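You operate a simulated robot arm through the tools that you are given. There is no shell and no other tool. Be economical: measure what you need, move in short steps, check, and stop when the job is done.

You run a simulated two-armed robot. Do the job below in one go: nothing can be reset, and whatever is moved stays where it is left.

Task
Purge the mint keg three times, then shut the blue lever, park its coupler and shut the valve wheel.
Fine: each time hold the vent button till the needle has dropped by half; lever before coupler; leave the regulator knob as it is.
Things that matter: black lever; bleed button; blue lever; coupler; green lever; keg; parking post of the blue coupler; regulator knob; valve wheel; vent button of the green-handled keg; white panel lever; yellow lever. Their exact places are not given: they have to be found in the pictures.

The check looks at the end state, three seconds after you hand in, the way a careful person would. Anything else that was tipped, shoved, dropped, spilled or broken makes it a failure.

Robot
Two 7-joint arms with fingered hands on one trunk, on a base that drives. Base frame: it is fixed to the floor where the robot stands at the start and does not move with it; the origin is under the middle of the robot, x ahead of it, y to its left, z up; the surface under the hand at the start is at about z = 0.66. Readings come in m, rad, newtons and seconds.
The left shoulder is at the start at [0.096, 0.17, 1.148], the right one opposite. With the tool pointing down near the work surface each hand reaches from about 0.1 to 0.76 m from the robot's upright axis, wherever it stands, measured 20 degrees to its own side. Places, roughly: black lever [0.9, -0.3, 1.3]; bleed button [0.8, 0.1, 1.3]; blue lever [0.8, 0, 1.2]; green lever [0.9, -0.2, 1.3]; parking post of the blue coupler [0.7, 0, 0.9]; regulator knob [0.7, 0.1, 1]; valve wheel [0.7, 0.3, 1.1]; vent button of the green-handled keg [0.5, 0, 0.9]; white panel lever [0.8, -0.1, 1.3]; yellow lever [0.8, -0.1, 1.3]. Payload 4 kg a hand.
The tool frame of a hand sits at the grasp point between the pads (the TCP): z along the fingers, y along the line on which they close. The tips reach 0.026 m beyond it. The gripper opens to 0.132 m. The gripper's body begins 0.073 m behind the TCP. The gripper is a hand of 4 fingers: y runs from the thumb to the fingers, the wrist lies at [0, 0, -0.224] in the tool frame, and closing takes about 1.5 s.
Orientation is told as [roll, pitch, yaw] about the base's x, y, z axes, in that order, counted from this pose: with the fingers straight down and closing along the base's y, the tool's x points along the base's -x, its y along +y and its z along -z.

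Tools
- The arms move only by the tool apply_moves. It takes "left_deltas", "right_deltas" or both (then of equal length, played together; a hand with none holds still); each is one flat list of numbers, 6 for each row, row after row: the shift along the tool's x, y, z in units of 100 mm (1.0 is 100 mm), then the turn, a rotation vector about the tool's x, y, z in units of 180 degrees (1.0 is 180 degrees). In form: [dx, dy, dz, wx, wy, wz, dx, dy, dz, wx, wy, wz, ...]. A call has 1 to 10 rows; each row is the pose to reach, as a shift and turn from the pose commanded when the call began, along the tool's axes at that moment. "left_fingers" and "right_fingers" are, for a hand that has rows, the closure, from 0 (fully open) to 1 (shut), set as the call begins (left out, the last holds). A call with a number of a shift or a turn outside -1 to 1 is refused whole. A row lasts 0.2 s, in which the tool goes at most 0.05 m and 0.15 rad; a call with a longer step from one row to the next is refused whole, and so is a gripper value outside its range. A pose out of reach is approached as far as the arm can. The call stops where the force on the tool passes 40 N (or 10 N more than at its start, if that is more) or the arm is blocked; 0.2 s more then pass. Each finger travels about 0.108 m/s and halts on what it meets, pressing with about 23 N; the grip force reading is that of the motor and also rises with nothing between the fingers. The clock runs only during rows and for 0.2 s after the last one: add rows that repeat a pose to give the fingers time. It gives the time, the measured TCP pose, the force on the tool (base axes), the opening and the grip force at its end, in the units of the frame above (readings bear some noise), with the torque about the TCP (base axes, N m) and any sound that the robot's microphone picked up, and new pictures: "pictures" is both (left out), scene, wrist or none (wrist: the cameras of the hands that moved).
- Cameras (640 x 400 px; columns grow to the right, rows downward): "scene" is now at [0.1937, 0.0133, 1.3477]; the picture's right is [0.07, -1.00, 0.00], its down [-0.38, -0.03, -0.92] and it looks along [0.92, 0.06, -0.38] (base axes); focal length 214 px, centre (320, 200). "left" rides on the left gripper at [-0.073, 0.006, -0.093] in its tool frame; the picture's right is [-0.08, -1.00, 0.00], its down [0.78, -0.06, -0.62] and it looks along [0.62, -0.05, 0.79] (tool axes); focal length 230 px, centre (320, 200). "right" rides on the right gripper at [0.073, 0.006, -0.093] in its tool frame; the picture's right is [-0.08, 1.00, 0.00], its down [-0.78, -0.06, -0.62] and it looks along [-0.62, -0.05, 0.79] (tool axes); focal length 230 px, centre (320, 200).
- lift_body(by): slides the trunk up (or, below 0, down) by that many m; the arms and the scene camera ride with it, the base frame stays. It gives what a move gives, with no picture.
- steer(legs): drives the robot by 1 to 6 legs, each [ahead, left, turn to the left] in m, m and rad, along the robot's own axes; the way and the turn of a leg run together, so that a leg with both is an arc; at most 1.5 m and 3.142 rad a leg. The arms and the cameras ride along, it lands a little off, and it stops where it bumps. It gives what a move gives, and a new picture of the scene camera.
- curl_fingers(finger1, finger2, finger3, thumb_bend, hand): sets how far each is bent, from 0 (flat) to 1 (curled in); at 0.3 the hand is open as for a grip, at 0.7 the pads meet at the TCP. One left out holds its place. A second passes; each finger stops where it meets its share of the squeeze, and holds until it gets a number again. A gripper value or a shape takes the hand back. It gives what a move gives, with no picture; readings hold the bend of each and the force on the fingers (four entries, about 0 where the hand has none), thumb and palm.
- set_grasp(shape, hand): the hand has 4 fingers and takes this shape, open, in about a second: jaw (thumb against the fingers, like two jaws); tri (thumb and two fingers); tip (a fingertip pinch); poke (one finger out to press); point (the index stretched); flat (the hand flat); cup (the hand cupped); fist (a fist). The gripper value then closes the fingers along that shape, each until it touches; the sizes above hold for jaw. It gives what a move gives, with no picture.
- pan_tilt(pan, tilt): turns the head with the scene camera to pan (to the left, within 1.396 rad either way) and tilt (down, from -0.506 to 1.204), counted from straight ahead of the robot. It gives what a move gives, and a new picture of the scene camera.
- measure_at(camera, pixels): for up to 12 pixels [column, row] of the newest picture of that camera ("zoom" is the newest enlarged one), the place [x, y, z] in the base frame of the surface seen there, good to about 0.002 m, but the place of the scene camera against the robot may be out by one fixed shift of up to 0.012 m in any direction. The clock stands still meanwhile.
- close_up(camera, box): a new picture of the part [left, top, right, bottom] of that camera's present view, enlarged. The clock stands still meanwhile.
- finish_job(): hands the job in; it is judged then, once.

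Keep the steps short. Do not move on a guess: measure, check each grasp and each placing, and mend mistakes. In all there are 80 turns and 260 pictures (those below and enlarged ones count). Leave the grippers open and the arms clear of the work at the hand-in unless told otherwise, and finish with a single line.

The tools are called after ">>>" as name(argument=value, ...) on one line, values as JSON. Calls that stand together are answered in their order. apply_moves: Moves the arms, as the interface text tells. Its arguments: {"type":"object","properties":{"left_deltas":{"type":"array","items":{"type":"number"}},"left_fingers":{"type":"number"},"right_deltas":{"type":"array","items":{"type":"number"}},"right_fingers":{"type":"number"},"pictures":{"type":"string","enum":["both","scene","wrist","none"]}},"required":[]} The other tools are called the same way: lift_body (by) slides the trunk up or down; set_grasp (shape, hand) gives the hand a shape; curl_fingers (finger1, finger2, finger3, thumb_bend, hand) moves the fingers one by one; steer (legs) drives the base; pan_tilt (pan, tilt) turns the head that bears the scene camera; measure_at (camera, pixels) gives the place of the surface under pixels of a picture; close_up (camera, box) takes an enlarged picture of a part of a camera's view; finish_job () hands the job in.

At the start:

```text
t: 0.0
left_eef_pos: [0.4776, 0.1899, 1.3815]
left_tcp_rot: [0.002, -0.003, 0.001]
left_ft_force: [0.4, 0.0, 0.2]
left_moment: [0.02, -0.04, -0.02]
left_finger_gap: 0.1318
left_finger_force: 0.0
left_shape: jaw
left_bend: [0.3, 0.3, 0.3, 0.3]
left_finger forces: [0.1, 0.1, 0.0, 0.0, 0.1, 0.0]
right_eef_pos: [0.4407, -0.134, 1.3644]
right_tcp_rot: [0.003, 0.0, 0.002]
right_ft_force: [-0.6, -0.5, 0.2]
right_moment: [0.0, 0.02, -0.01]
right_finger_gap: 0.1318
right_finger_force: 0.0
right_shape: jaw
right_bend: [0.3, 0.3, 0.3, 0.3]
right_finger forces: [0.0, 0.1, 0.0, 0.0, 0.0, 0.1]
trunk travel left (down, up): [-0.162, 0.189]
robot x, y, heading: [-0.0024, 0.0005, -0.001]
head pan, tilt: [0.07, 0.393]
```

scene: 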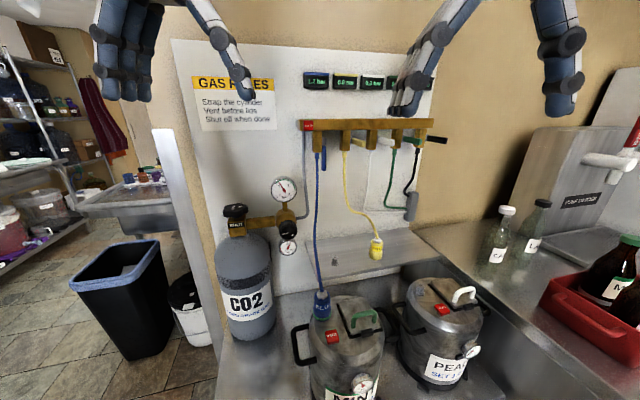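
right: 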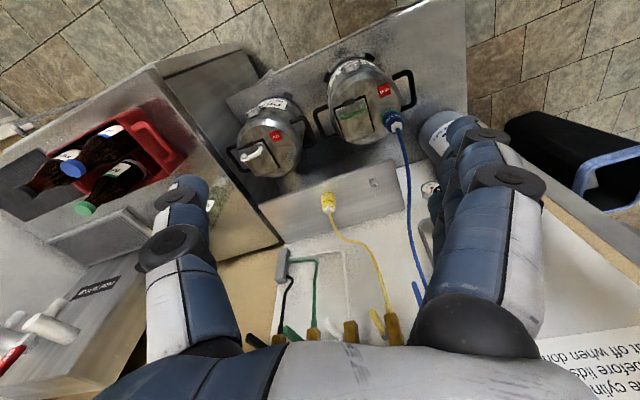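
left: 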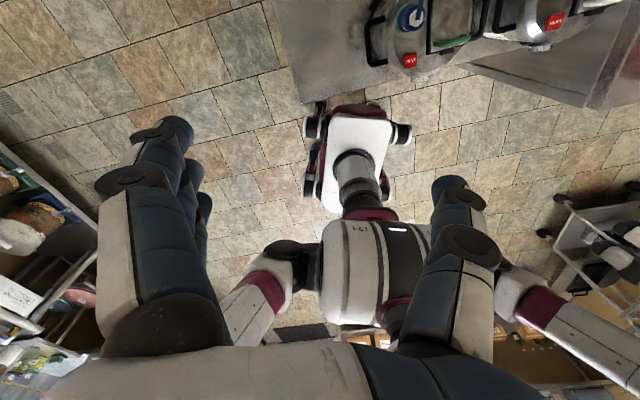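

I see the panel, the CO2 cylinder, the mint keg (green handle) and the pear keg. First I enlarge the kegs, the manifold and the regulator.

>>> close_up(camera="scene", box=[280, 260, 410, 400])

>>> close_up(camera="scene", box=[290, 60, 460, 170])

>>> close_up(camera="scene", box=[210, 165, 400, 275])

>>> close_up(camera="scene", box=[180, 65, 290, 135])

```text
2.86 times, centred on (345, 330) of scene
```

zoom: 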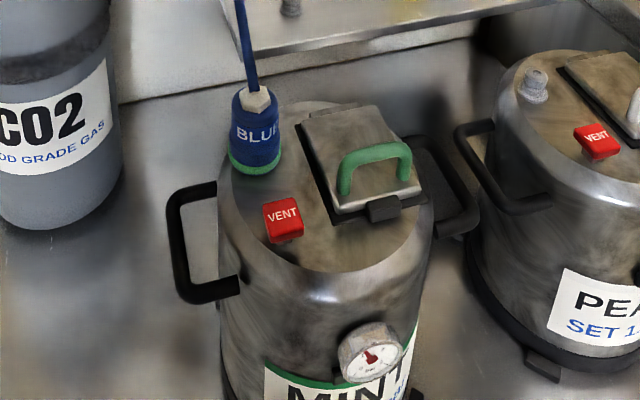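

```text
3.64 times, centred on (375, 115) of scene
```

zoom: 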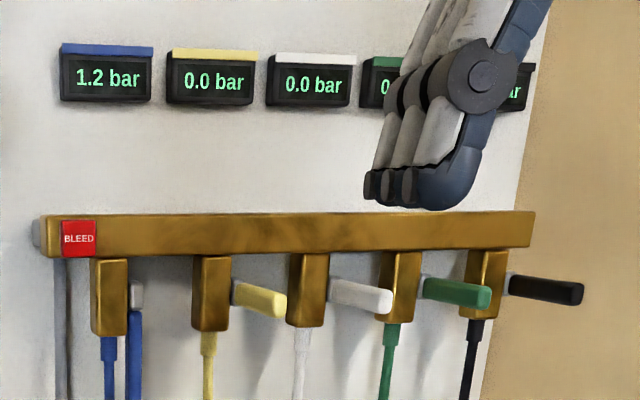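

```text
3.37 times, centred on (305, 220) of scene
```

zoom: 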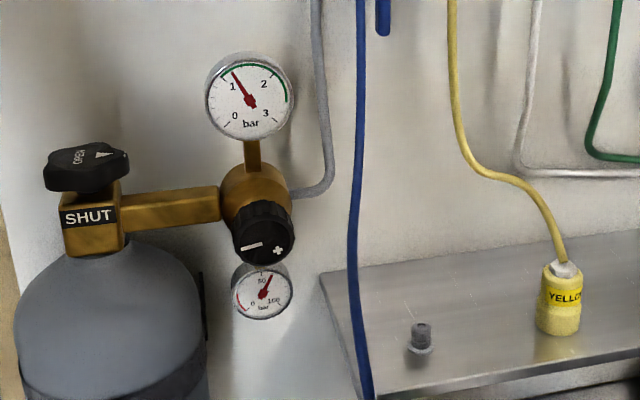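

```text
5.71 times, centred on (235, 100) of scene
```

zoom: 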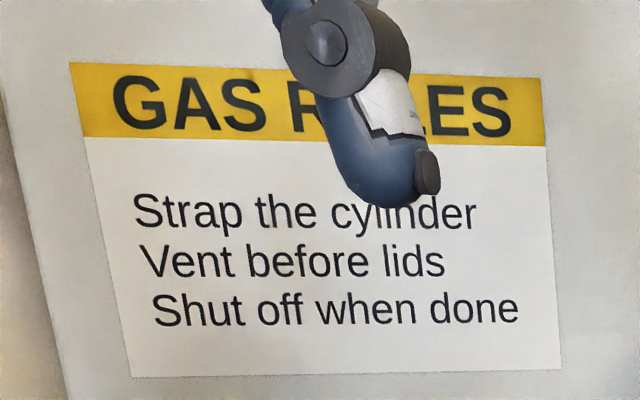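

Blue lever hangs down (1.2 bar, open), the others stick out sideways (0.0 bar, shut). The bare post is at about (334,260), the vent button at (332,335). Now I measure these points.

>>> measure_at(camera="scene", pixels=[[324, 153], [323.6, 168], [354, 141], [363, 143.5], [332, 335], [322, 308], [322.5, 296], [334, 258], [334, 263], [235, 209], [319, 150], [376, 252]])

>>> measure_at(camera="scene", pixels=[[362, 384], [332, 330], [332, 340], [224, 210], [247, 208], [235, 226], [315, 140], [380, 140], [393, 143], [327, 325], [340, 350], [377, 240]])

>>> pan_tilt(pan=0.07, tilt=0.8)

```text
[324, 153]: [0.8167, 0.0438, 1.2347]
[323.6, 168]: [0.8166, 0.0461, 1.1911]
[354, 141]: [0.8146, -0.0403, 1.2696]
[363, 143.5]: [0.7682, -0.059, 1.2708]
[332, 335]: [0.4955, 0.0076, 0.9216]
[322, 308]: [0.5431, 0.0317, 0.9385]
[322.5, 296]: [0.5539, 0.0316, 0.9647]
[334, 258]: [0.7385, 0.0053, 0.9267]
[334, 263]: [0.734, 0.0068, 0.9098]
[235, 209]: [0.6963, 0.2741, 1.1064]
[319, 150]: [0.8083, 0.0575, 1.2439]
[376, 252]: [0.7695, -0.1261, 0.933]
```

```text
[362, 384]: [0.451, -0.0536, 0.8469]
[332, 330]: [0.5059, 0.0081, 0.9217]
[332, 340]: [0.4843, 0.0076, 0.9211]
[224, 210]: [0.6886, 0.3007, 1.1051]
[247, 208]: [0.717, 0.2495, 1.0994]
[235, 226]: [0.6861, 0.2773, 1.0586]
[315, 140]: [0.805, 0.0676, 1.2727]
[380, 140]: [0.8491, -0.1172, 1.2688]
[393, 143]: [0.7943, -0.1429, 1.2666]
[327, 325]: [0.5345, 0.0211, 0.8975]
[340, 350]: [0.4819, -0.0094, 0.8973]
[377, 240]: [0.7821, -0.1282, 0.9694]
```

```text
t: 0.9
left_eef_pos: [0.4779, 0.1895, 1.3806]
left_tcp_rot: [0.001, -0.002, 0.002]
left_ft_force: [-0.7, 0.6, 0.4]
left_moment: [-0.02, 0.04, -0.02]
left_finger_gap: 0.1318
left_finger_force: 0.1
left_shape: jaw
left_bend: [0.3, 0.3, 0.3, 0.3]
left_finger forces: [0.1, 0.0, 0.1, 0.0, 0.0, 0.0]
right_eef_pos: [0.44, -0.1336, 1.3646]
right_tcp_rot: [0.002, 0.0, 0.0]
right_ft_force: [0.2, 0.0, -0.8]
right_moment: [0.03, -0.03, -0.02]
right_finger_gap: 0.1318
right_finger_force: 0.1
right_shape: jaw
right_bend: [0.3, 0.3, 0.3, 0.3]
right_finger forces: [0.0, 0.0, 0.0, 0.0, 0.0, 0.0]
trunk travel left (down, up): [-0.162, 0.189]
robot x, y, heading: [-0.002, 0.0023, -0.002]
head pan, tilt: [0.07, 0.799]
```

scene: 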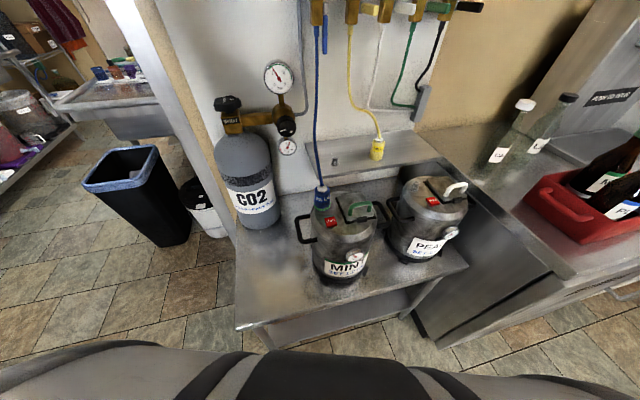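

The panel is slightly yawed: the handles stick out along its normal. I will press with the left hand so the keg gauge stays visible. Set the poke shape and measure the panel.

>>> set_grasp(shape="poke", hand="left")

>>> pan_tilt(pan=0.0, tilt=0.55)

>>> close_up(camera="left", box=[0, 0, 640, 400])

```text
t: 1.8
left_eef_pos: [0.4781, 0.1904, 1.382]
left_tcp_rot: [-0.001, -0.002, 0.001]
left_ft_force: [0.1, 0.5, 0.3]
left_moment: [0.02, 0.03, -0.04]
left_finger_gap: 0.0
left_finger_force: 0.0
left_shape: poke
left_bend: [1.0, 1.0, 1.0, 0.46]
left_finger forces: [0.1, 0.0, 0.0, 0.0, 0.1, 0.1]
right_eef_pos: [0.44, -0.1338, 1.3649]
right_tcp_rot: [0.002, 0.0, 0.0]
right_ft_force: [-0.1, -0.5, -0.1]
right_moment: [0.0, 0.01, 0.03]
right_finger_gap: 0.1317
right_finger_force: 0.0
right_shape: jaw
right_bend: [0.3, 0.3, 0.3, 0.3]
right_finger forces: [0.0, 0.1, 0.1, 0.0, 0.0, 0.0]
trunk travel left (down, up): [-0.162, 0.189]
robot x, y, heading: [0.001, 0.0027, -0.001]
head pan, tilt: [0.07, 0.799]
```

```text
t: 2.5
left_eef_pos: [0.4782, 0.1904, 1.3814]
left_tcp_rot: [0.0, -0.001, 0.003]
left_ft_force: [0.3, 0.1, -0.1]
left_moment: [0.0, 0.01, -0.03]
left_finger_gap: 0.0
left_finger_force: 0.1
left_shape: poke
left_bend: [1.0, 1.0, 1.0, 0.46]
left_finger forces: [0.0, 0.0, 0.1, 0.0, 0.1, 0.0]
right_eef_pos: [0.4409, -0.1344, 1.3645]
right_tcp_rot: [0.002, 0.0, -0.002]
right_ft_force: [-0.5, 0.2, 0.7]
right_moment: [0.0, -0.03, 0.01]
right_finger_gap: 0.1319
right_finger_force: 0.1
right_shape: jaw
right_bend: [0.3, 0.3, 0.3, 0.3]
right_finger forces: [0.0, 0.0, 0.0, 0.0, 0.1, 0.1]
trunk travel left (down, up): [-0.162, 0.189]
robot x, y, heading: [0.0035, -0.0043, -0.003]
head pan, tilt: [0.0, 0.55]
```

scene: 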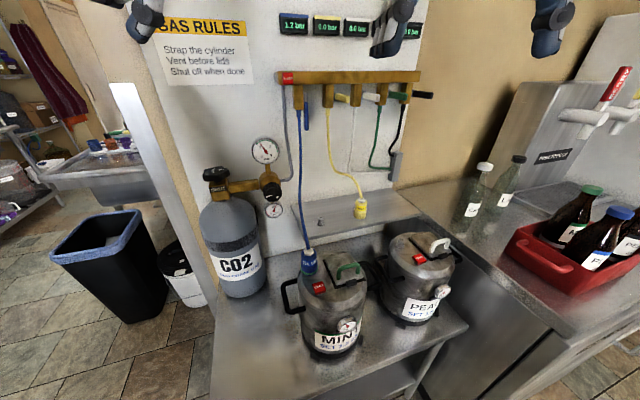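

```text
1.00 times, centred on (320, 200) of left (not enlarged: the box is as wide or as high as the picture)
```

zoom: 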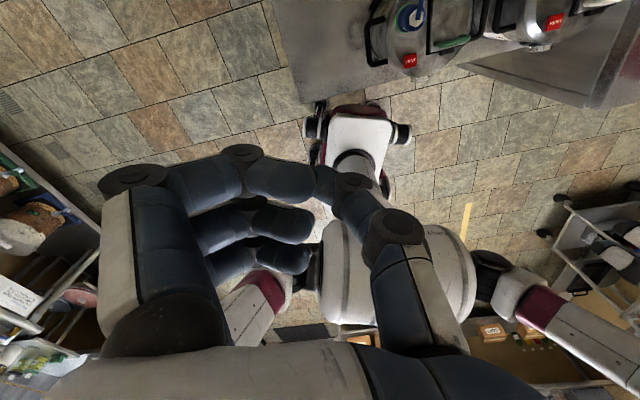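

The poke shape shows the thumb and curled fingers meeting, not a clear outstretched finger. I try "point".

>>> set_grasp(shape="point", hand="left")

>>> close_up(camera="left", box=[0, 0, 640, 400])

>>> measure_at(camera="scene", pixels=[[290, 40], [400, 50], [316, 125], [340, 120], [306, 112], [306, 128], [298, 112], [283, 78], [418, 76], [365, 200], [320, 220], [361, 198]])

>>> close_up(camera="scene", box=[270, 60, 370, 140])

```text
t: 3.4
left_eef_pos: [0.4787, 0.1901, 1.3816]
left_tcp_rot: [0.001, -0.002, 0.001]
left_ft_force: [0.0, 0.4, 0.4]
left_moment: [0.0, 0.0, 0.0]
left_finger_gap: 0.1263
left_finger_force: 0.1
left_shape: point
left_bend: [0.28, 1.0, 1.0, 0.54]
left_finger forces: [0.0, 0.1, 0.0, 0.0, 0.1, 0.0]
right_eef_pos: [0.4405, -0.1342, 1.3649]
right_tcp_rot: [0.001, 0.0, -0.001]
right_ft_force: [0.2, -0.5, 0.5]
right_moment: [0.02, -0.02, 0.01]
right_finger_gap: 0.1318
right_finger_force: 0.0
right_shape: jaw
right_bend: [0.3, 0.3, 0.3, 0.3]
right_finger forces: [0.0, 0.1, 0.0, 0.1, 0.0, 0.0]
trunk travel left (down, up): [-0.162, 0.189]
robot x, y, heading: [-0.0021, -0.0009, 0.003]
head pan, tilt: [0.0, 0.55]
```

```text
1.00 times, centred on (320, 200) of left (not enlarged: the box is as wide or as high as the picture)
```

zoom: 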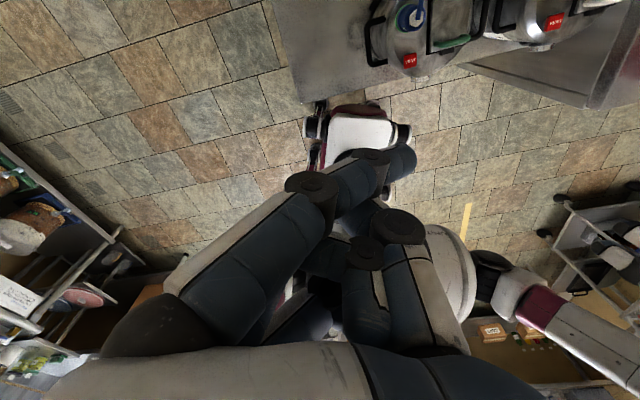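

```text
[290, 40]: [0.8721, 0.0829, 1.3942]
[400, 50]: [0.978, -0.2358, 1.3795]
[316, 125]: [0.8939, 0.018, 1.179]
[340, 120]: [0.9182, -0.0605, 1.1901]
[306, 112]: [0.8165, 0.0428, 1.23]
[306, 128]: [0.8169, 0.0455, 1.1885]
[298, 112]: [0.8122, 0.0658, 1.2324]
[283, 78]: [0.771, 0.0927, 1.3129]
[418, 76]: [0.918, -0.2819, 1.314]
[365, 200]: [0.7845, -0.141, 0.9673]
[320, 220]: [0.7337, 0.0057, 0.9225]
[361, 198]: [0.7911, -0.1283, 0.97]
```

```text
5.00 times, centred on (320, 100) of scene
```

zoom: 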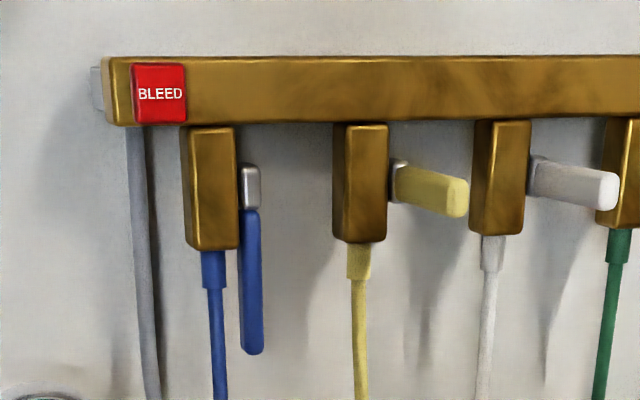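

The panel is yawed about 0.32 rad, with a 65 mm gap behind the blue handle. In "point", the stretched index ends near (405,160) in the left picture; I measure it, and look at the keg gauge.

>>> measure_at(camera="left", pixels=[[408, 158], [400, 150], [400, 175], [370, 157], [310, 185], [385, 215], [390, 165], [375, 180]])

>>> close_up(camera="scene", box=[325, 310, 369, 340])

>>> close_up(camera="left", box=[250, 100, 450, 300])

>>> close_up(camera="scene", box=[285, 240, 385, 302])

```text
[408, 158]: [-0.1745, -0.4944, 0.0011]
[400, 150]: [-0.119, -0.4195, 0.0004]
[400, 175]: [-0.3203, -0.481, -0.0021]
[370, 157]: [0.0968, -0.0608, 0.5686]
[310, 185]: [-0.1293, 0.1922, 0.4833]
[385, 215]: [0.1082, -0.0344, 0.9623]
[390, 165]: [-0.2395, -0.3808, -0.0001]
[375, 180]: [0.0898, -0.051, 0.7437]
```

```text
13.33 times, centred on (347, 325) of scene
```

zoom: 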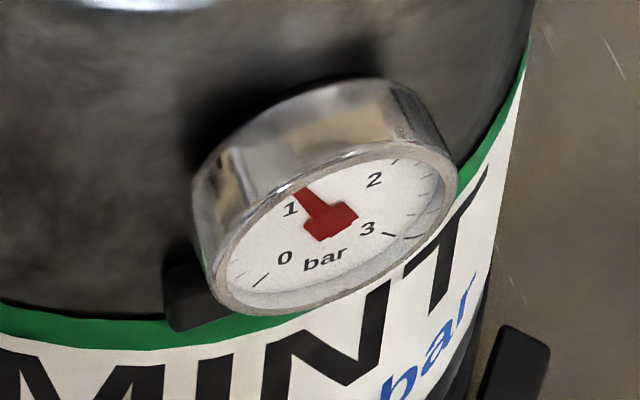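

```text
2.00 times, centred on (350, 200) of left
```

zoom: 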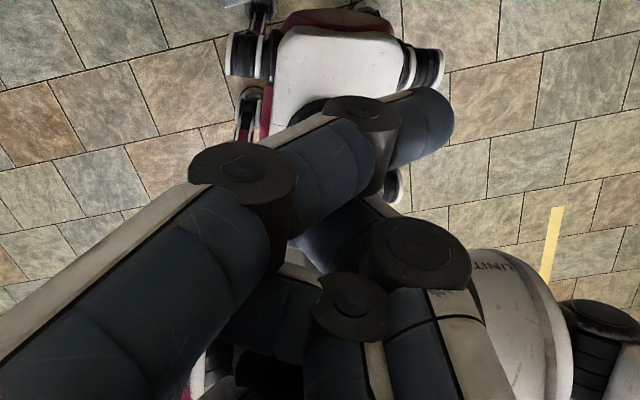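

```text
6.40 times, centred on (335, 271) of scene
```

zoom: 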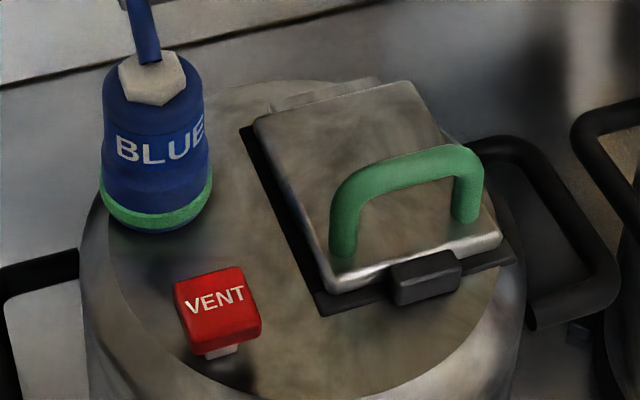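

The keg needle reads about 1.2 bar. The pose of the finger in the picture may have lagged; I move the left hand down 100 mm and 40 mm toward the keg, and look again.

>>> apply_moves(left_deltas=[0, -0.2, 0.4, 0, 0, 0, 0, -0.4, 0.8, 0, 0, 0, 0, -0.4, 1, 0, 0, 0, 0, -0.4, 1, 0, 0, 0], pictures="both")

```text
t: 4.4
left_eef_pos: [0.477, 0.1515, 1.2822]
left_tcp_rot: [0.0, -0.002, 0.002]
left_ft_force: [0.3, -0.9, -0.1]
left_moment: [0.02, -0.02, 0.01]
left_finger_gap: 0.1262
left_finger_force: 0.1
left_shape: point
left_bend: [0.28, 1.0, 1.0, 0.54]
left_finger forces: [0.1, 0.0, 0.0, 0.0, 0.0, 0.0]
right_eef_pos: [0.4402, -0.1354, 1.3642]
right_tcp_rot: [0.0, 0.0, 0.0]
right_ft_force: [0.9, -0.3, -1.1]
right_moment: [0.01, 0.02, 0.02]
right_finger_gap: 0.132
right_finger_force: 0.1
right_shape: jaw
right_bend: [0.3, 0.3, 0.3, 0.3]
right_finger forces: [0.0, 0.0, 0.0, 0.1, 0.0, 0.0]
trunk travel left (down, up): [-0.162, 0.189]
robot x, y, heading: [-0.0001, -0.0014, 0.006]
head pan, tilt: [0.0, 0.55]
```

scene: 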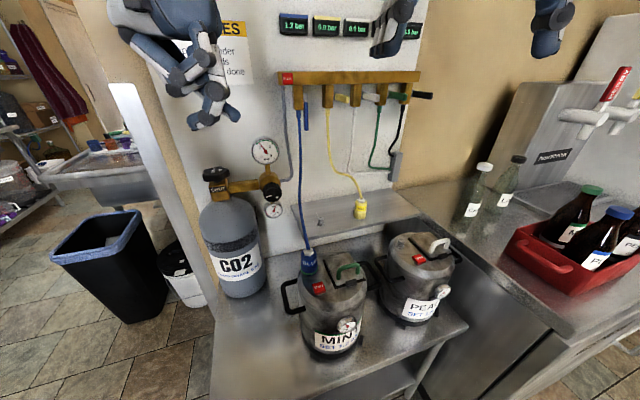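
left: 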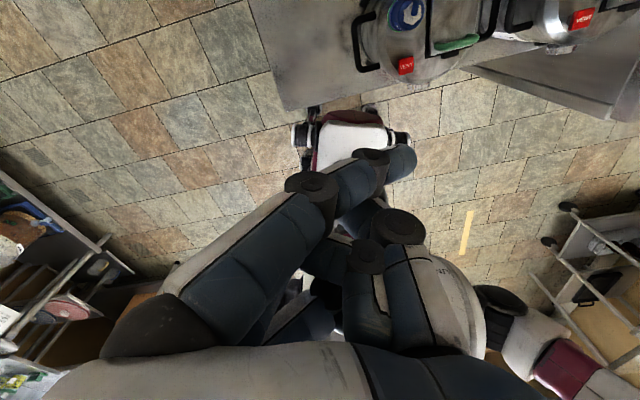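

>>> close_up(camera="scene", box=[110, 30, 270, 130])

>>> close_up(camera="right", box=[0, 0, 640, 400])

```text
4.00 times, centred on (190, 80) of scene
```

zoom: 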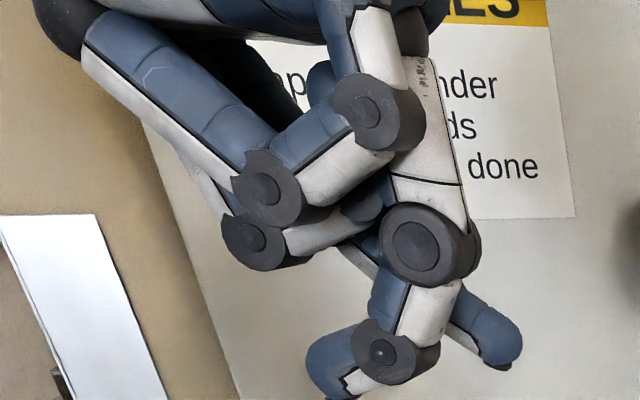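

```text
1.00 times, centred on (320, 200) of right (not enlarged: the box is as wide or as high as the picture)
```

zoom: 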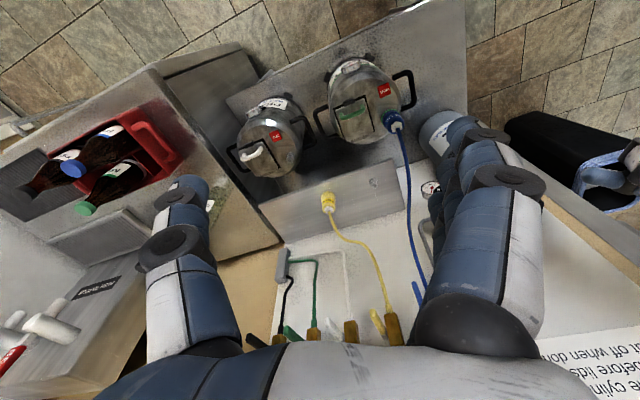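

The pointing finger runs diagonally, so its tip is unsure. Instead I pinch middle finger and thumb together (tips at known TCP +26 mm) with the other fingers curled.

>>> curl_fingers(hand="left", finger1=1.0, finger2=0.7, finger3=1.0, thumb_bend=0.7)

>>> close_up(camera="left", box=[0, 0, 640, 400])

>>> close_up(camera="scene", box=[110, 30, 270, 130])

```text
t: 5.4
left_eef_pos: [0.4763, 0.151, 1.2821]
left_tcp_rot: [-0.002, -0.001, 0.002]
left_ft_force: [-0.2, -0.5, 0.6]
left_moment: [-0.03, 0.0, 0.01]
left_finger_gap: 0.0392
left_finger_force: 0.1
left_shape: fingers
left_bend: [1.0, 0.97, 1.0, 0.69]
left_finger forces: [0.0, 0.0, 0.1, 0.1, 0.0, 0.1]
right_eef_pos: [0.4393, -0.1337, 1.3642]
right_tcp_rot: [0.004, -0.001, 0.0]
right_ft_force: [0.5, 0.2, 0.3]
right_moment: [-0.01, -0.01, -0.01]
right_finger_gap: 0.1319
right_finger_force: 0.1
right_shape: jaw
right_bend: [0.3, 0.3, 0.3, 0.3]
right_finger forces: [0.0, 0.0, 0.0, 0.0, 0.0, 0.0]
trunk travel left (down, up): [-0.162, 0.189]
robot x, y, heading: [-0.0014, -0.0011, 0.004]
head pan, tilt: [0.0, 0.55]
```

```text
1.00 times, centred on (320, 200) of left (not enlarged: the box is as wide or as high as the picture)
```

zoom: 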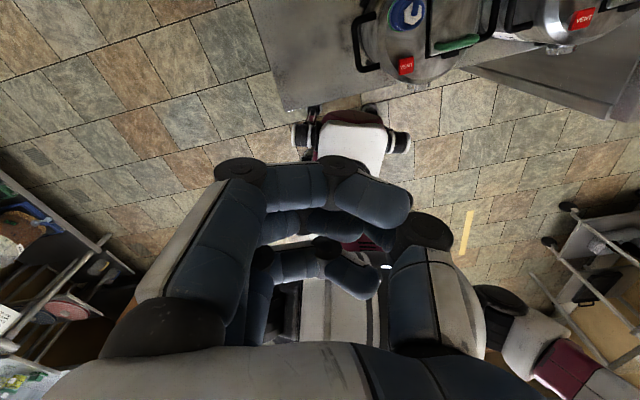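

```text
4.00 times, centred on (190, 80) of scene
```

zoom: 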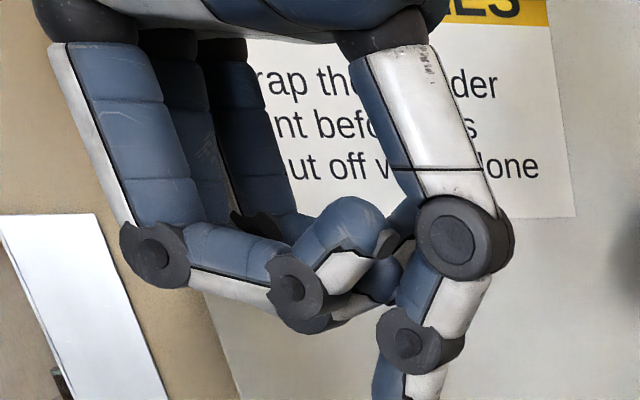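

Finger 2 stopped at 0.97 behind the thumb, so the fingers are in effect curled and the thumb alone sticks out: a usable poker. I look for its tip.

>>> close_up(camera="scene", box=[170, 60, 266, 160])

```text
4.00 times, centred on (218, 110) of scene
```

zoom: 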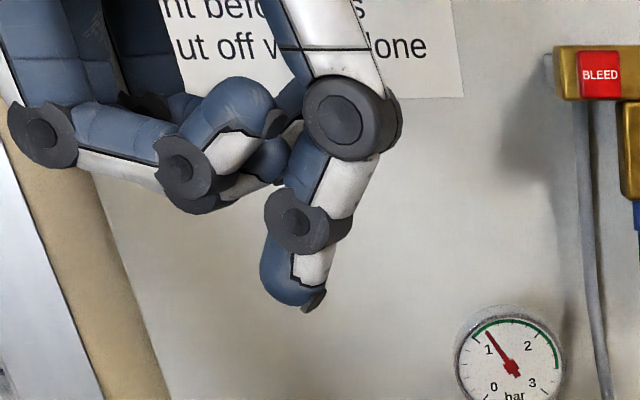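

The thumb tip projects at scene (214.5,137), which matches TCP +~0.024 along z. Next I cross-check the vent button, coupler and post positions with the wrist cameras to find the scene camera's shift.

>>> measure_at(camera="left", pixels=[[405, 66], [400, 62], [411, 69], [405, 12]])

>>> measure_at(camera="right", pixels=[[385, 90], [380, 90], [390, 90], [376, 183], [328, 198], [395, 124], [415, 285], [421, 302], [417, 292]])

>>> measure_at(camera="scene", pixels=[[319, 288], [314, 288], [324, 288], [308, 260], [308, 250], [361, 209]])

>>> close_up(camera="right", box=[310, 50, 450, 220])

```text
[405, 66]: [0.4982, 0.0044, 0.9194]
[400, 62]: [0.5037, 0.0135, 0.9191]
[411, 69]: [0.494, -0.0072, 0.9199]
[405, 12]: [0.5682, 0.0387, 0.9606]
```

```text
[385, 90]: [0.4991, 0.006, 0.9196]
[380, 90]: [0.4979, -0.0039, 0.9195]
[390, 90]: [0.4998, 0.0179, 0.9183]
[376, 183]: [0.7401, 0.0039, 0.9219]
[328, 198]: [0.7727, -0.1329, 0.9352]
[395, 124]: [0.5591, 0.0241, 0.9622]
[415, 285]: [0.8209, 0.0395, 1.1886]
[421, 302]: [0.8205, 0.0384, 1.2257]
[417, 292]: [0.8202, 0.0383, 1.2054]
```

```text
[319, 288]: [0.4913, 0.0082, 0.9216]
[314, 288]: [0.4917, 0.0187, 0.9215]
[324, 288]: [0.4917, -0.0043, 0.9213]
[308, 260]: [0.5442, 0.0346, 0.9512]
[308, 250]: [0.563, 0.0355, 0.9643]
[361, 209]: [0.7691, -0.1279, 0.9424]
```

```text
2.35 times, centred on (380, 135) of right
```

zoom: 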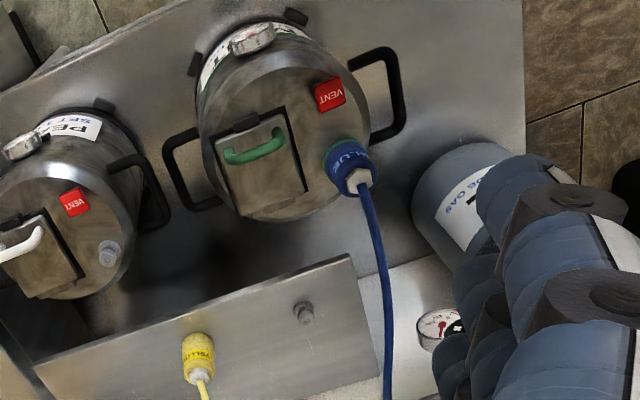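

Wrist cameras put the vent button at (0.499, 0.005, 0.9195); the scene camera is off by about (+0.004,-0.005,-0.002). I yaw the left hand 50° so its curled fingers keep clear of the coupler, and carry it over the button while still high.

>>> apply_moves(left_deltas=[-0.05, -0.2, 0.1, 0, 0, -0.046, -0.1, -0.4, 0.3, 0, 0, -0.092, -0.15, -0.6, 0.5, 0, 0, -0.138, -0.2, -0.8, 0.7, 0, 0, -0.185, -0.227, -1, 0.9, 0, 0, -0.231, -0.227, -1, 0.9, 0, 0, -0.278, -0.227, -1, 0.9, 0, 0, -0.278], pictures="both")

```text
t: 7.0
left_eef_pos: [0.5014, 0.0499, 1.1912]
left_tcp_rot: [-0.003, -0.002, 0.877]
left_ft_force: [0.2, -0.1, 0.0]
left_moment: [0.03, 0.01, -0.01]
left_finger_gap: 0.0391
left_finger_force: 0.1
left_shape: fingers
left_bend: [1.0, 0.97, 1.0, 0.69]
left_finger forces: [0.0, 0.0, 0.0, 0.0, 0.0, 0.0]
right_eef_pos: [0.4406, -0.1357, 1.3638]
right_tcp_rot: [0.0, 0.0, -0.001]
right_ft_force: [-1.2, 0.1, 0.5]
right_moment: [0.01, 0.0, 0.0]
right_finger_gap: 0.1318
right_finger_force: 0.0
right_shape: jaw
right_bend: [0.3, 0.3, 0.3, 0.3]
right_finger forces: [0.0, 0.0, 0.0, 0.0, 0.0, 0.1]
trunk travel left (down, up): [-0.162, 0.189]
robot x, y, heading: [-0.0002, 0.0044, -0.0]
head pan, tilt: [0.0, 0.55]
```

scene: 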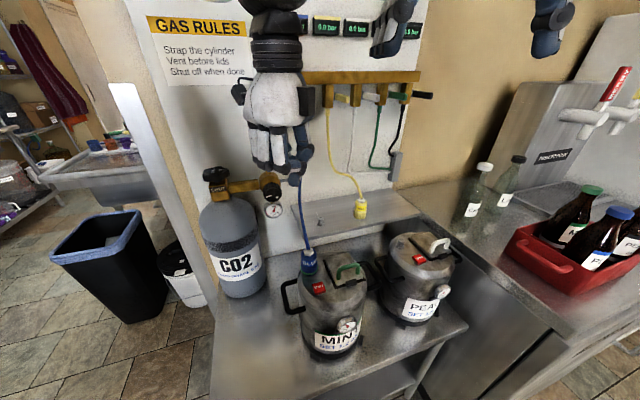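
left: 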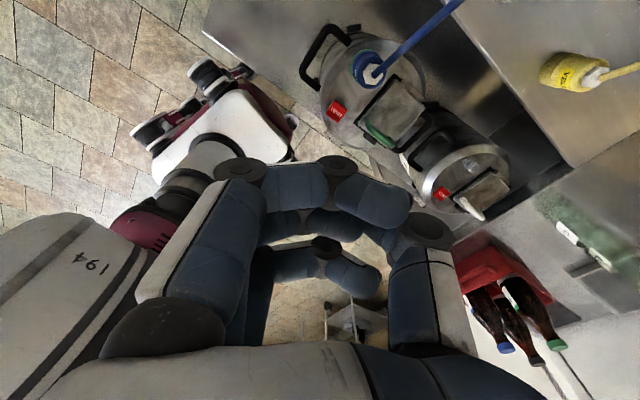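

The gauge stays visible. Before going down I check where the hose runs near the coupler.

>>> measure_at(camera="scene", pixels=[[307, 244], [305.5, 235], [303.5, 220], [301, 205], [299, 190], [347, 266], [347, 272], [357, 265]])

>>> apply_moves(left_deltas=[0.12, -0.1, 0.33, 0, 0, 0, 0.24, -0.2, 0.66, 0, 0, 0, 0.359, -0.273, 1, 0, 0, 0, 0.359, -0.273, 1, 0, 0, 0], pictures="both")

```text
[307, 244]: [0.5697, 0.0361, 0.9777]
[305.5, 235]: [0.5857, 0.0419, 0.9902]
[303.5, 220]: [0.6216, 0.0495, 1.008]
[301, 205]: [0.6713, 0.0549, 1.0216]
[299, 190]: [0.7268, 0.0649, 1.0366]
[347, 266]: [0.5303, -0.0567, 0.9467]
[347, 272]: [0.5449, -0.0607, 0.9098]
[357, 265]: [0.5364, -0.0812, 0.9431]
```

```text
t: 8.0
left_eef_pos: [0.498, 0.0057, 1.0931]
left_tcp_rot: [-0.002, 0.0, 0.874]
left_ft_force: [-0.2, 0.3, 0.3]
left_moment: [0.01, 0.0, 0.0]
left_finger_gap: 0.039
left_finger_force: 0.0
left_shape: fingers
left_bend: [1.0, 0.97, 1.0, 0.69]
left_finger forces: [0.0, 0.1, 0.1, 0.0, 0.1, 0.0]
right_eef_pos: [0.4406, -0.1325, 1.3657]
right_tcp_rot: [0.001, -0.001, 0.0]
right_ft_force: [-0.2, -0.4, -0.8]
right_moment: [0.02, -0.03, -0.01]
right_finger_gap: 0.1318
right_finger_force: 0.0
right_shape: jaw
right_bend: [0.3, 0.3, 0.3, 0.3]
right_finger forces: [0.0, 0.0, 0.0, 0.0, 0.1, 0.0]
trunk travel left (down, up): [-0.162, 0.189]
robot x, y, heading: [0.0015, -0.0018, 0.004]
head pan, tilt: [0.0, 0.55]
```

scene: 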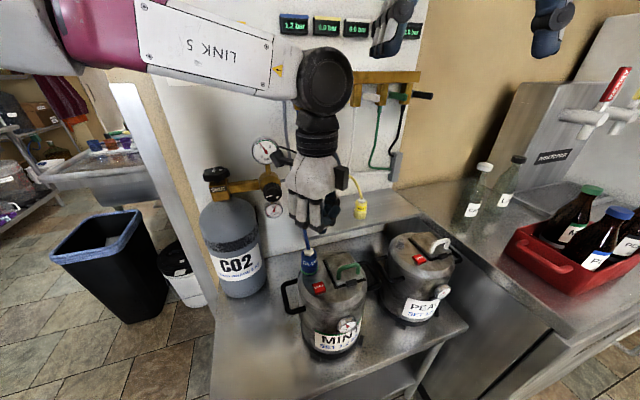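
left: 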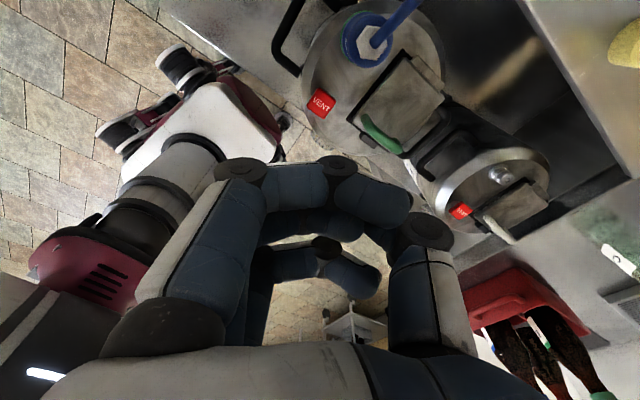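

The button lies exactly on the tool axis in the left picture (320,103). I go down 100 mm.

>>> apply_moves(left_deltas=[0, 0, 0.33, 0, 0, 0, 0, 0, 0.66, 0, 0, 0, 0, 0, 1, 0, 0, 0, 0, 0, 1, 0, 0, 0], pictures="both")

>>> close_up(camera="scene", box=[270, 210, 390, 350])

```text
t: 9.0
left_eef_pos: [0.4989, 0.005, 0.9912]
left_tcp_rot: [-0.002, -0.001, 0.874]
left_ft_force: [0.2, 0.0, -0.1]
left_moment: [-0.03, -0.01, 0.0]
left_finger_gap: 0.0395
left_finger_force: 0.0
left_shape: fingers
left_bend: [1.0, 0.97, 1.0, 0.69]
left_finger forces: [0.1, 0.1, 0.0, 0.1, 0.0, 0.0]
right_eef_pos: [0.4388, -0.1341, 1.3652]
right_tcp_rot: [0.002, -0.001, 0.002]
right_ft_force: [-0.9, 0.7, -0.9]
right_moment: [0.01, -0.03, 0.02]
right_finger_gap: 0.1317
right_finger_force: 0.0
right_shape: jaw
right_bend: [0.3, 0.3, 0.3, 0.3]
right_finger forces: [0.1, 0.0, 0.0, 0.0, 0.1, 0.0]
trunk travel left (down, up): [-0.162, 0.189]
robot x, y, heading: [-0.002, -0.0036, 0.001]
head pan, tilt: [0.0, 0.55]
```

scene: 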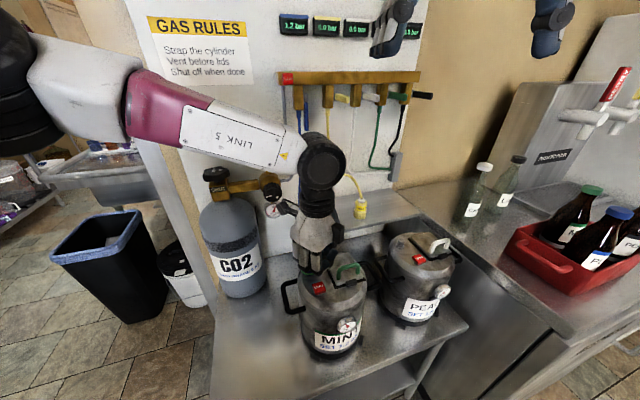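
left: 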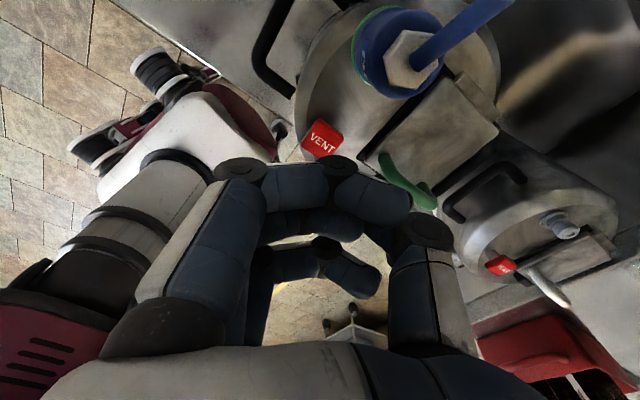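

```text
2.86 times, centred on (330, 280) of scene
```

zoom: 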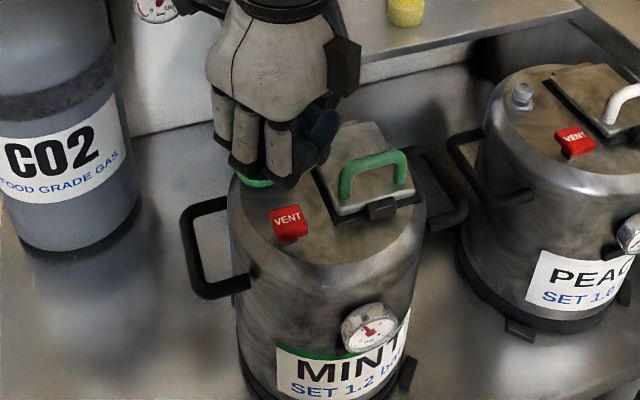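

Clear of the coupler. I go down 40 mm to just above the button.

>>> apply_moves(left_deltas=[0, 0, 0.15, 0, 0, 0, 0, 0, 0.3, 0, 0, 0, 0, 0, 0.4, 0, 0, 0], pictures="scene")

>>> close_up(camera="scene", box=[290, 240, 370, 340])

>>> close_up(camera="left", box=[220, 60, 440, 240])

```text
t: 9.8
left_eef_pos: [0.4996, 0.0053, 0.9513]
left_tcp_rot: [-0.003, 0.0, 0.874]
left_ft_force: [-0.8, 0.3, 0.5]
left_moment: [0.0, 0.04, 0.02]
left_finger_gap: 0.0393
left_finger_force: 0.0
left_shape: fingers
left_bend: [1.0, 0.97, 1.0, 0.69]
left_finger forces: [0.1, 0.0, 0.0, 0.1, 0.1, 0.0]
right_eef_pos: [0.4411, -0.1345, 1.3659]
right_tcp_rot: [0.002, 0.001, 0.001]
right_ft_force: [-0.6, 0.0, 0.7]
right_moment: [0.02, 0.04, 0.01]
right_finger_gap: 0.1318
right_finger_force: 0.0
right_shape: jaw
right_bend: [0.3, 0.3, 0.3, 0.3]
right_finger forces: [0.0, 0.1, 0.0, 0.0, 0.1, 0.1]
trunk travel left (down, up): [-0.162, 0.189]
robot x, y, heading: [0.0018, -0.0013, -0.0]
head pan, tilt: [0.0, 0.55]
```

scene: 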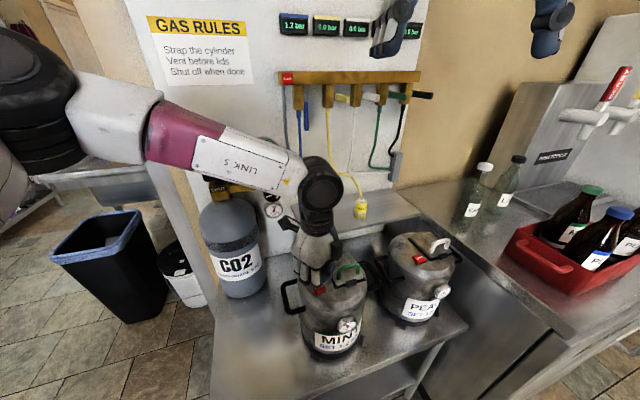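

```text
4.00 times, centred on (330, 290) of scene
```

zoom: 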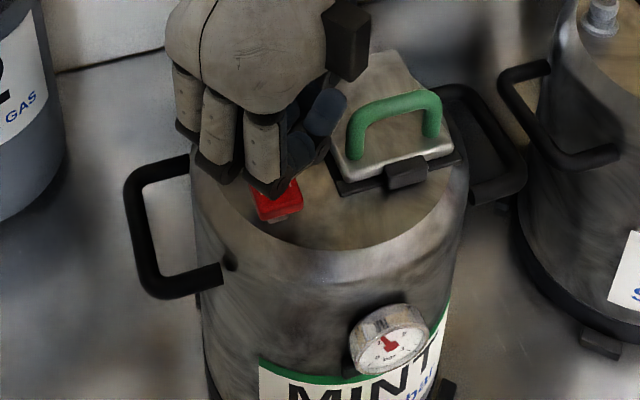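

```text
2.22 times, centred on (330, 150) of left
```

zoom: 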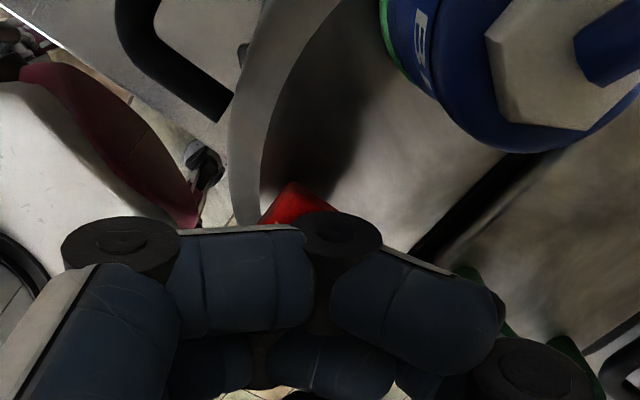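

Nothing is touched yet. Now I press in small steps, 12 mm over 4 rows, watching force and gauge.

>>> apply_moves(left_deltas=[0, 0, 0.03, 0, 0, 0, 0, 0, 0.06, 0, 0, 0, 0, 0, 0.09, 0, 0, 0, 0, 0, 0.12, 0, 0, 0], pictures="none")

>>> close_up(camera="scene", box=[290, 240, 370, 340])

```text
t: 10.8
left_eef_pos: [0.5, 0.0061, 0.9395]
left_tcp_rot: [-0.003, -0.002, 0.874]
left_ft_force: [1.5, 1.9, 5.4]
left_moment: [-0.01, -0.08, 0.0]
left_finger_gap: 0.0389
left_finger_force: 2.8
left_shape: fingers
left_bend: [1.0, 0.97, 1.0, 0.69]
left_finger forces: [0.0, 0.0, 0.0, 0.0, 5.4, 0.0]
right_eef_pos: [0.4401, -0.1344, 1.364]
right_tcp_rot: [0.0, 0.0, 0.0]
right_ft_force: [-0.5, -0.5, 0.0]
right_moment: [0.01, 0.01, 0.0]
right_finger_gap: 0.1317
right_finger_force: 0.0
right_shape: jaw
right_bend: [0.3, 0.3, 0.3, 0.3]
right_finger forces: [0.1, 0.1, 0.0, 0.0, 0.0, 0.0]
trunk travel left (down, up): [-0.162, 0.189]
robot x, y, heading: [0.0019, -0.0001, 0.001]
head pan, tilt: [0.0, 0.55]
heard: click
```

```text
4.00 times, centred on (330, 290) of scene
```

zoom: 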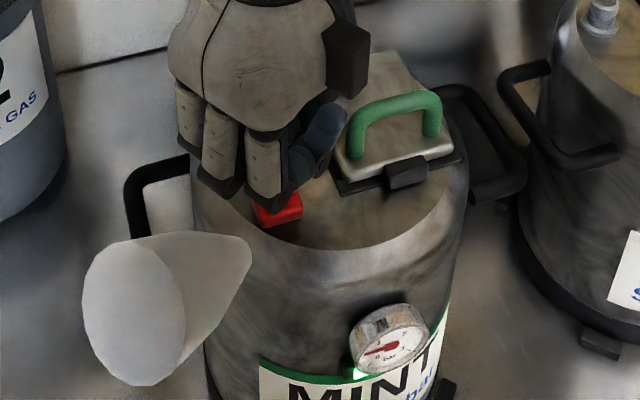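

Click, gas cone, thumb force 5.4 N: it vents. I check the needle.

>>> close_up(camera="scene", box=[325, 310, 369, 340])

>>> close_up(camera="scene", box=[275, 10, 345, 45])

```text
13.33 times, centred on (347, 325) of scene
```

zoom: 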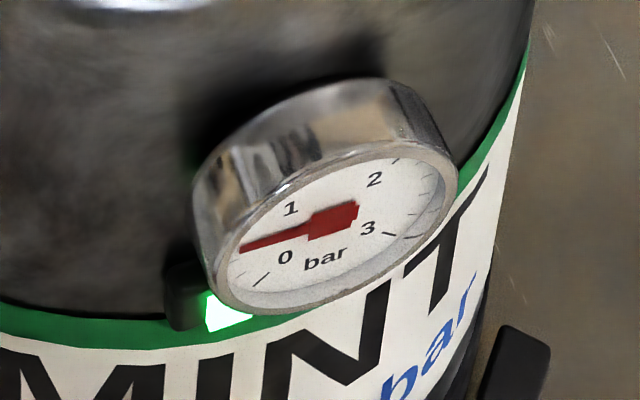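

```text
9.14 times, centred on (310, 28) of scene
```

zoom: 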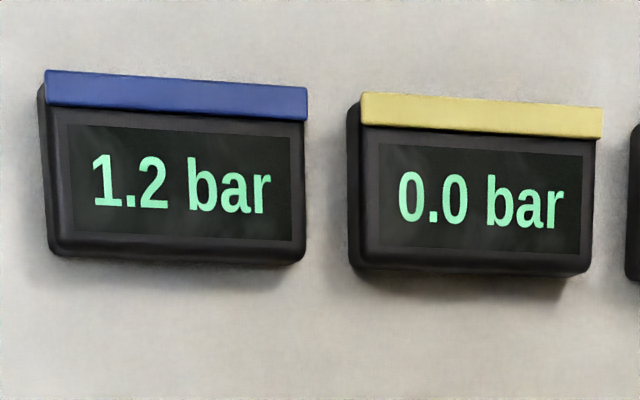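

The needle is at about 0.45 bar, well under half of 1.2, and a green lamp under the gauge lit up. I release (12 mm up) and wait about 1 s.

>>> apply_moves(left_deltas=[0, 0, -0.06, 0, 0, 0, 0, 0, -0.12, 0, 0, 0, 0, 0, -0.12, 0, 0, 0, 0, 0, -0.12, 0, 0, 0, 0, 0, -0.12, 0, 0, 0], pictures="none")

>>> close_up(camera="scene", box=[325, 310, 369, 340])

```text
t: 12.0
left_eef_pos: [0.4986, 0.0044, 0.9518]
left_tcp_rot: [-0.001, -0.001, 0.875]
left_ft_force: [0.2, 0.5, 0.4]
left_moment: [-0.01, 0.03, 0.0]
left_finger_gap: 0.0392
left_finger_force: 0.1
left_shape: fingers
left_bend: [1.0, 0.96, 1.0, 0.69]
left_finger forces: [0.0, 0.0, 0.1, 0.0, 0.0, 0.1]
right_eef_pos: [0.4405, -0.1351, 1.3644]
right_tcp_rot: [0.003, 0.0, 0.001]
right_ft_force: [0.0, 0.1, 0.2]
right_moment: [0.0, 0.01, 0.02]
right_finger_gap: 0.1318
right_finger_force: 0.1
right_shape: jaw
right_bend: [0.3, 0.3, 0.3, 0.3]
right_finger forces: [0.1, 0.0, 0.1, 0.1, 0.1, 0.0]
trunk travel left (down, up): [-0.162, 0.189]
robot x, y, heading: [0.0018, 0.0029, 0.001]
head pan, tilt: [0.0, 0.55]
```

```text
13.33 times, centred on (347, 325) of scene
```

zoom: 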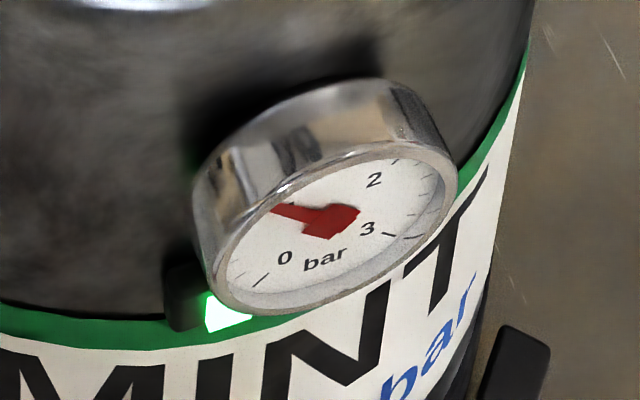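

The needle is climbing back (about 0.85). I wait 2 s more.

>>> apply_moves(left_deltas=[0, 0, 0, 0, 0, 0, 0, 0, 0, 0, 0, 0, 0, 0, 0, 0, 0, 0, 0, 0, 0, 0, 0, 0, 0, 0, 0, 0, 0, 0, 0, 0, 0, 0, 0, 0, 0, 0, 0, 0, 0, 0, 0, 0, 0, 0, 0, 0, 0, 0, 0, 0, 0, 0, 0, 0, 0, 0, 0, 0], pictures="none")

>>> close_up(camera="scene", box=[325, 310, 369, 340])

```text
t: 14.2
left_eef_pos: [0.5, 0.0051, 0.9521]
left_tcp_rot: [-0.002, 0.001, 0.874]
left_ft_force: [0.4, -0.7, -0.5]
left_moment: [-0.03, -0.01, -0.03]
left_finger_gap: 0.039
left_finger_force: 0.0
left_shape: fingers
left_bend: [1.0, 0.96, 1.0, 0.69]
left_finger forces: [0.0, 0.0, 0.0, 0.0, 0.0, 0.1]
right_eef_pos: [0.4401, -0.1341, 1.3639]
right_tcp_rot: [0.004, 0.0, 0.001]
right_ft_force: [0.5, 0.2, 0.5]
right_moment: [-0.02, 0.0, 0.0]
right_finger_gap: 0.1319
right_finger_force: 0.0
right_shape: jaw
right_bend: [0.3, 0.3, 0.3, 0.3]
right_finger forces: [0.0, 0.0, 0.0, 0.0, 0.0, 0.0]
trunk travel left (down, up): [-0.162, 0.189]
robot x, y, heading: [0.0011, -0.001, 0.0]
head pan, tilt: [0.0, 0.55]
```

```text
13.33 times, centred on (347, 325) of scene
```

zoom: 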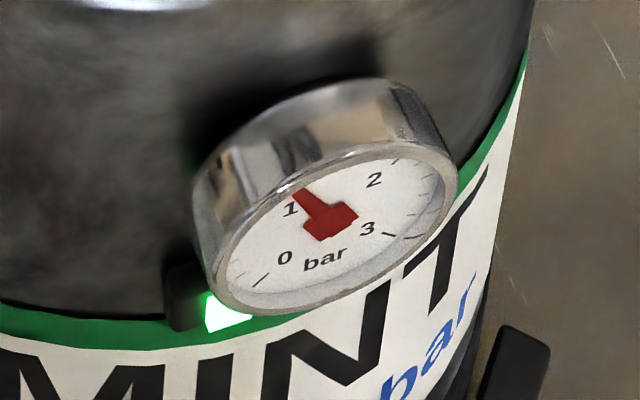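

The needle is back near 1.2. Second press, the same way.

>>> apply_moves(left_deltas=[0, 0, 0.03, 0, 0, 0, 0, 0, 0.06, 0, 0, 0, 0, 0, 0.09, 0, 0, 0, 0, 0, 0.12, 0, 0, 0], pictures="none")

>>> close_up(camera="scene", box=[325, 310, 369, 340])

```text
t: 15.2
left_eef_pos: [0.4993, 0.0055, 0.9389]
left_tcp_rot: [-0.001, 0.0, 0.875]
left_ft_force: [1.9, -0.2, 6.8]
left_moment: [-0.06, -0.09, 0.0]
left_finger_gap: 0.0395
left_finger_force: 3.1
left_shape: fingers
left_bend: [1.0, 0.96, 1.0, 0.69]
left_finger forces: [0.0, 0.0, 0.0, 0.0, 6.0, 0.0]
right_eef_pos: [0.4395, -0.1346, 1.3647]
right_tcp_rot: [0.002, 0.001, -0.001]
right_ft_force: [-0.1, -0.6, 0.1]
right_moment: [0.01, -0.03, 0.0]
right_finger_gap: 0.1318
right_finger_force: 0.0
right_shape: jaw
right_bend: [0.3, 0.3, 0.3, 0.3]
right_finger forces: [0.0, 0.0, 0.0, 0.1, 0.0, 0.0]
trunk travel left (down, up): [-0.162, 0.189]
robot x, y, heading: [-0.0023, -0.0007, -0.002]
head pan, tilt: [0.0, 0.55]
heard: click
```

```text
13.33 times, centred on (347, 325) of scene
```

zoom: 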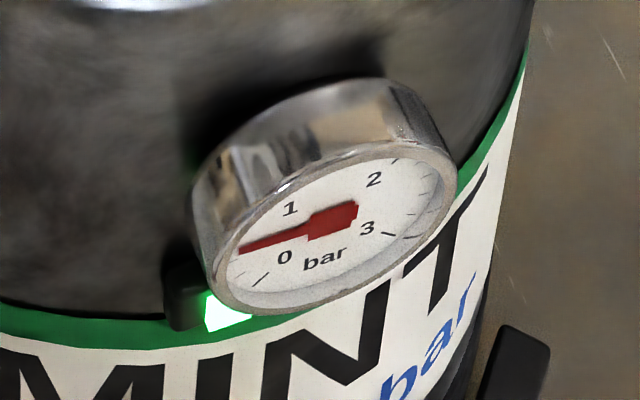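

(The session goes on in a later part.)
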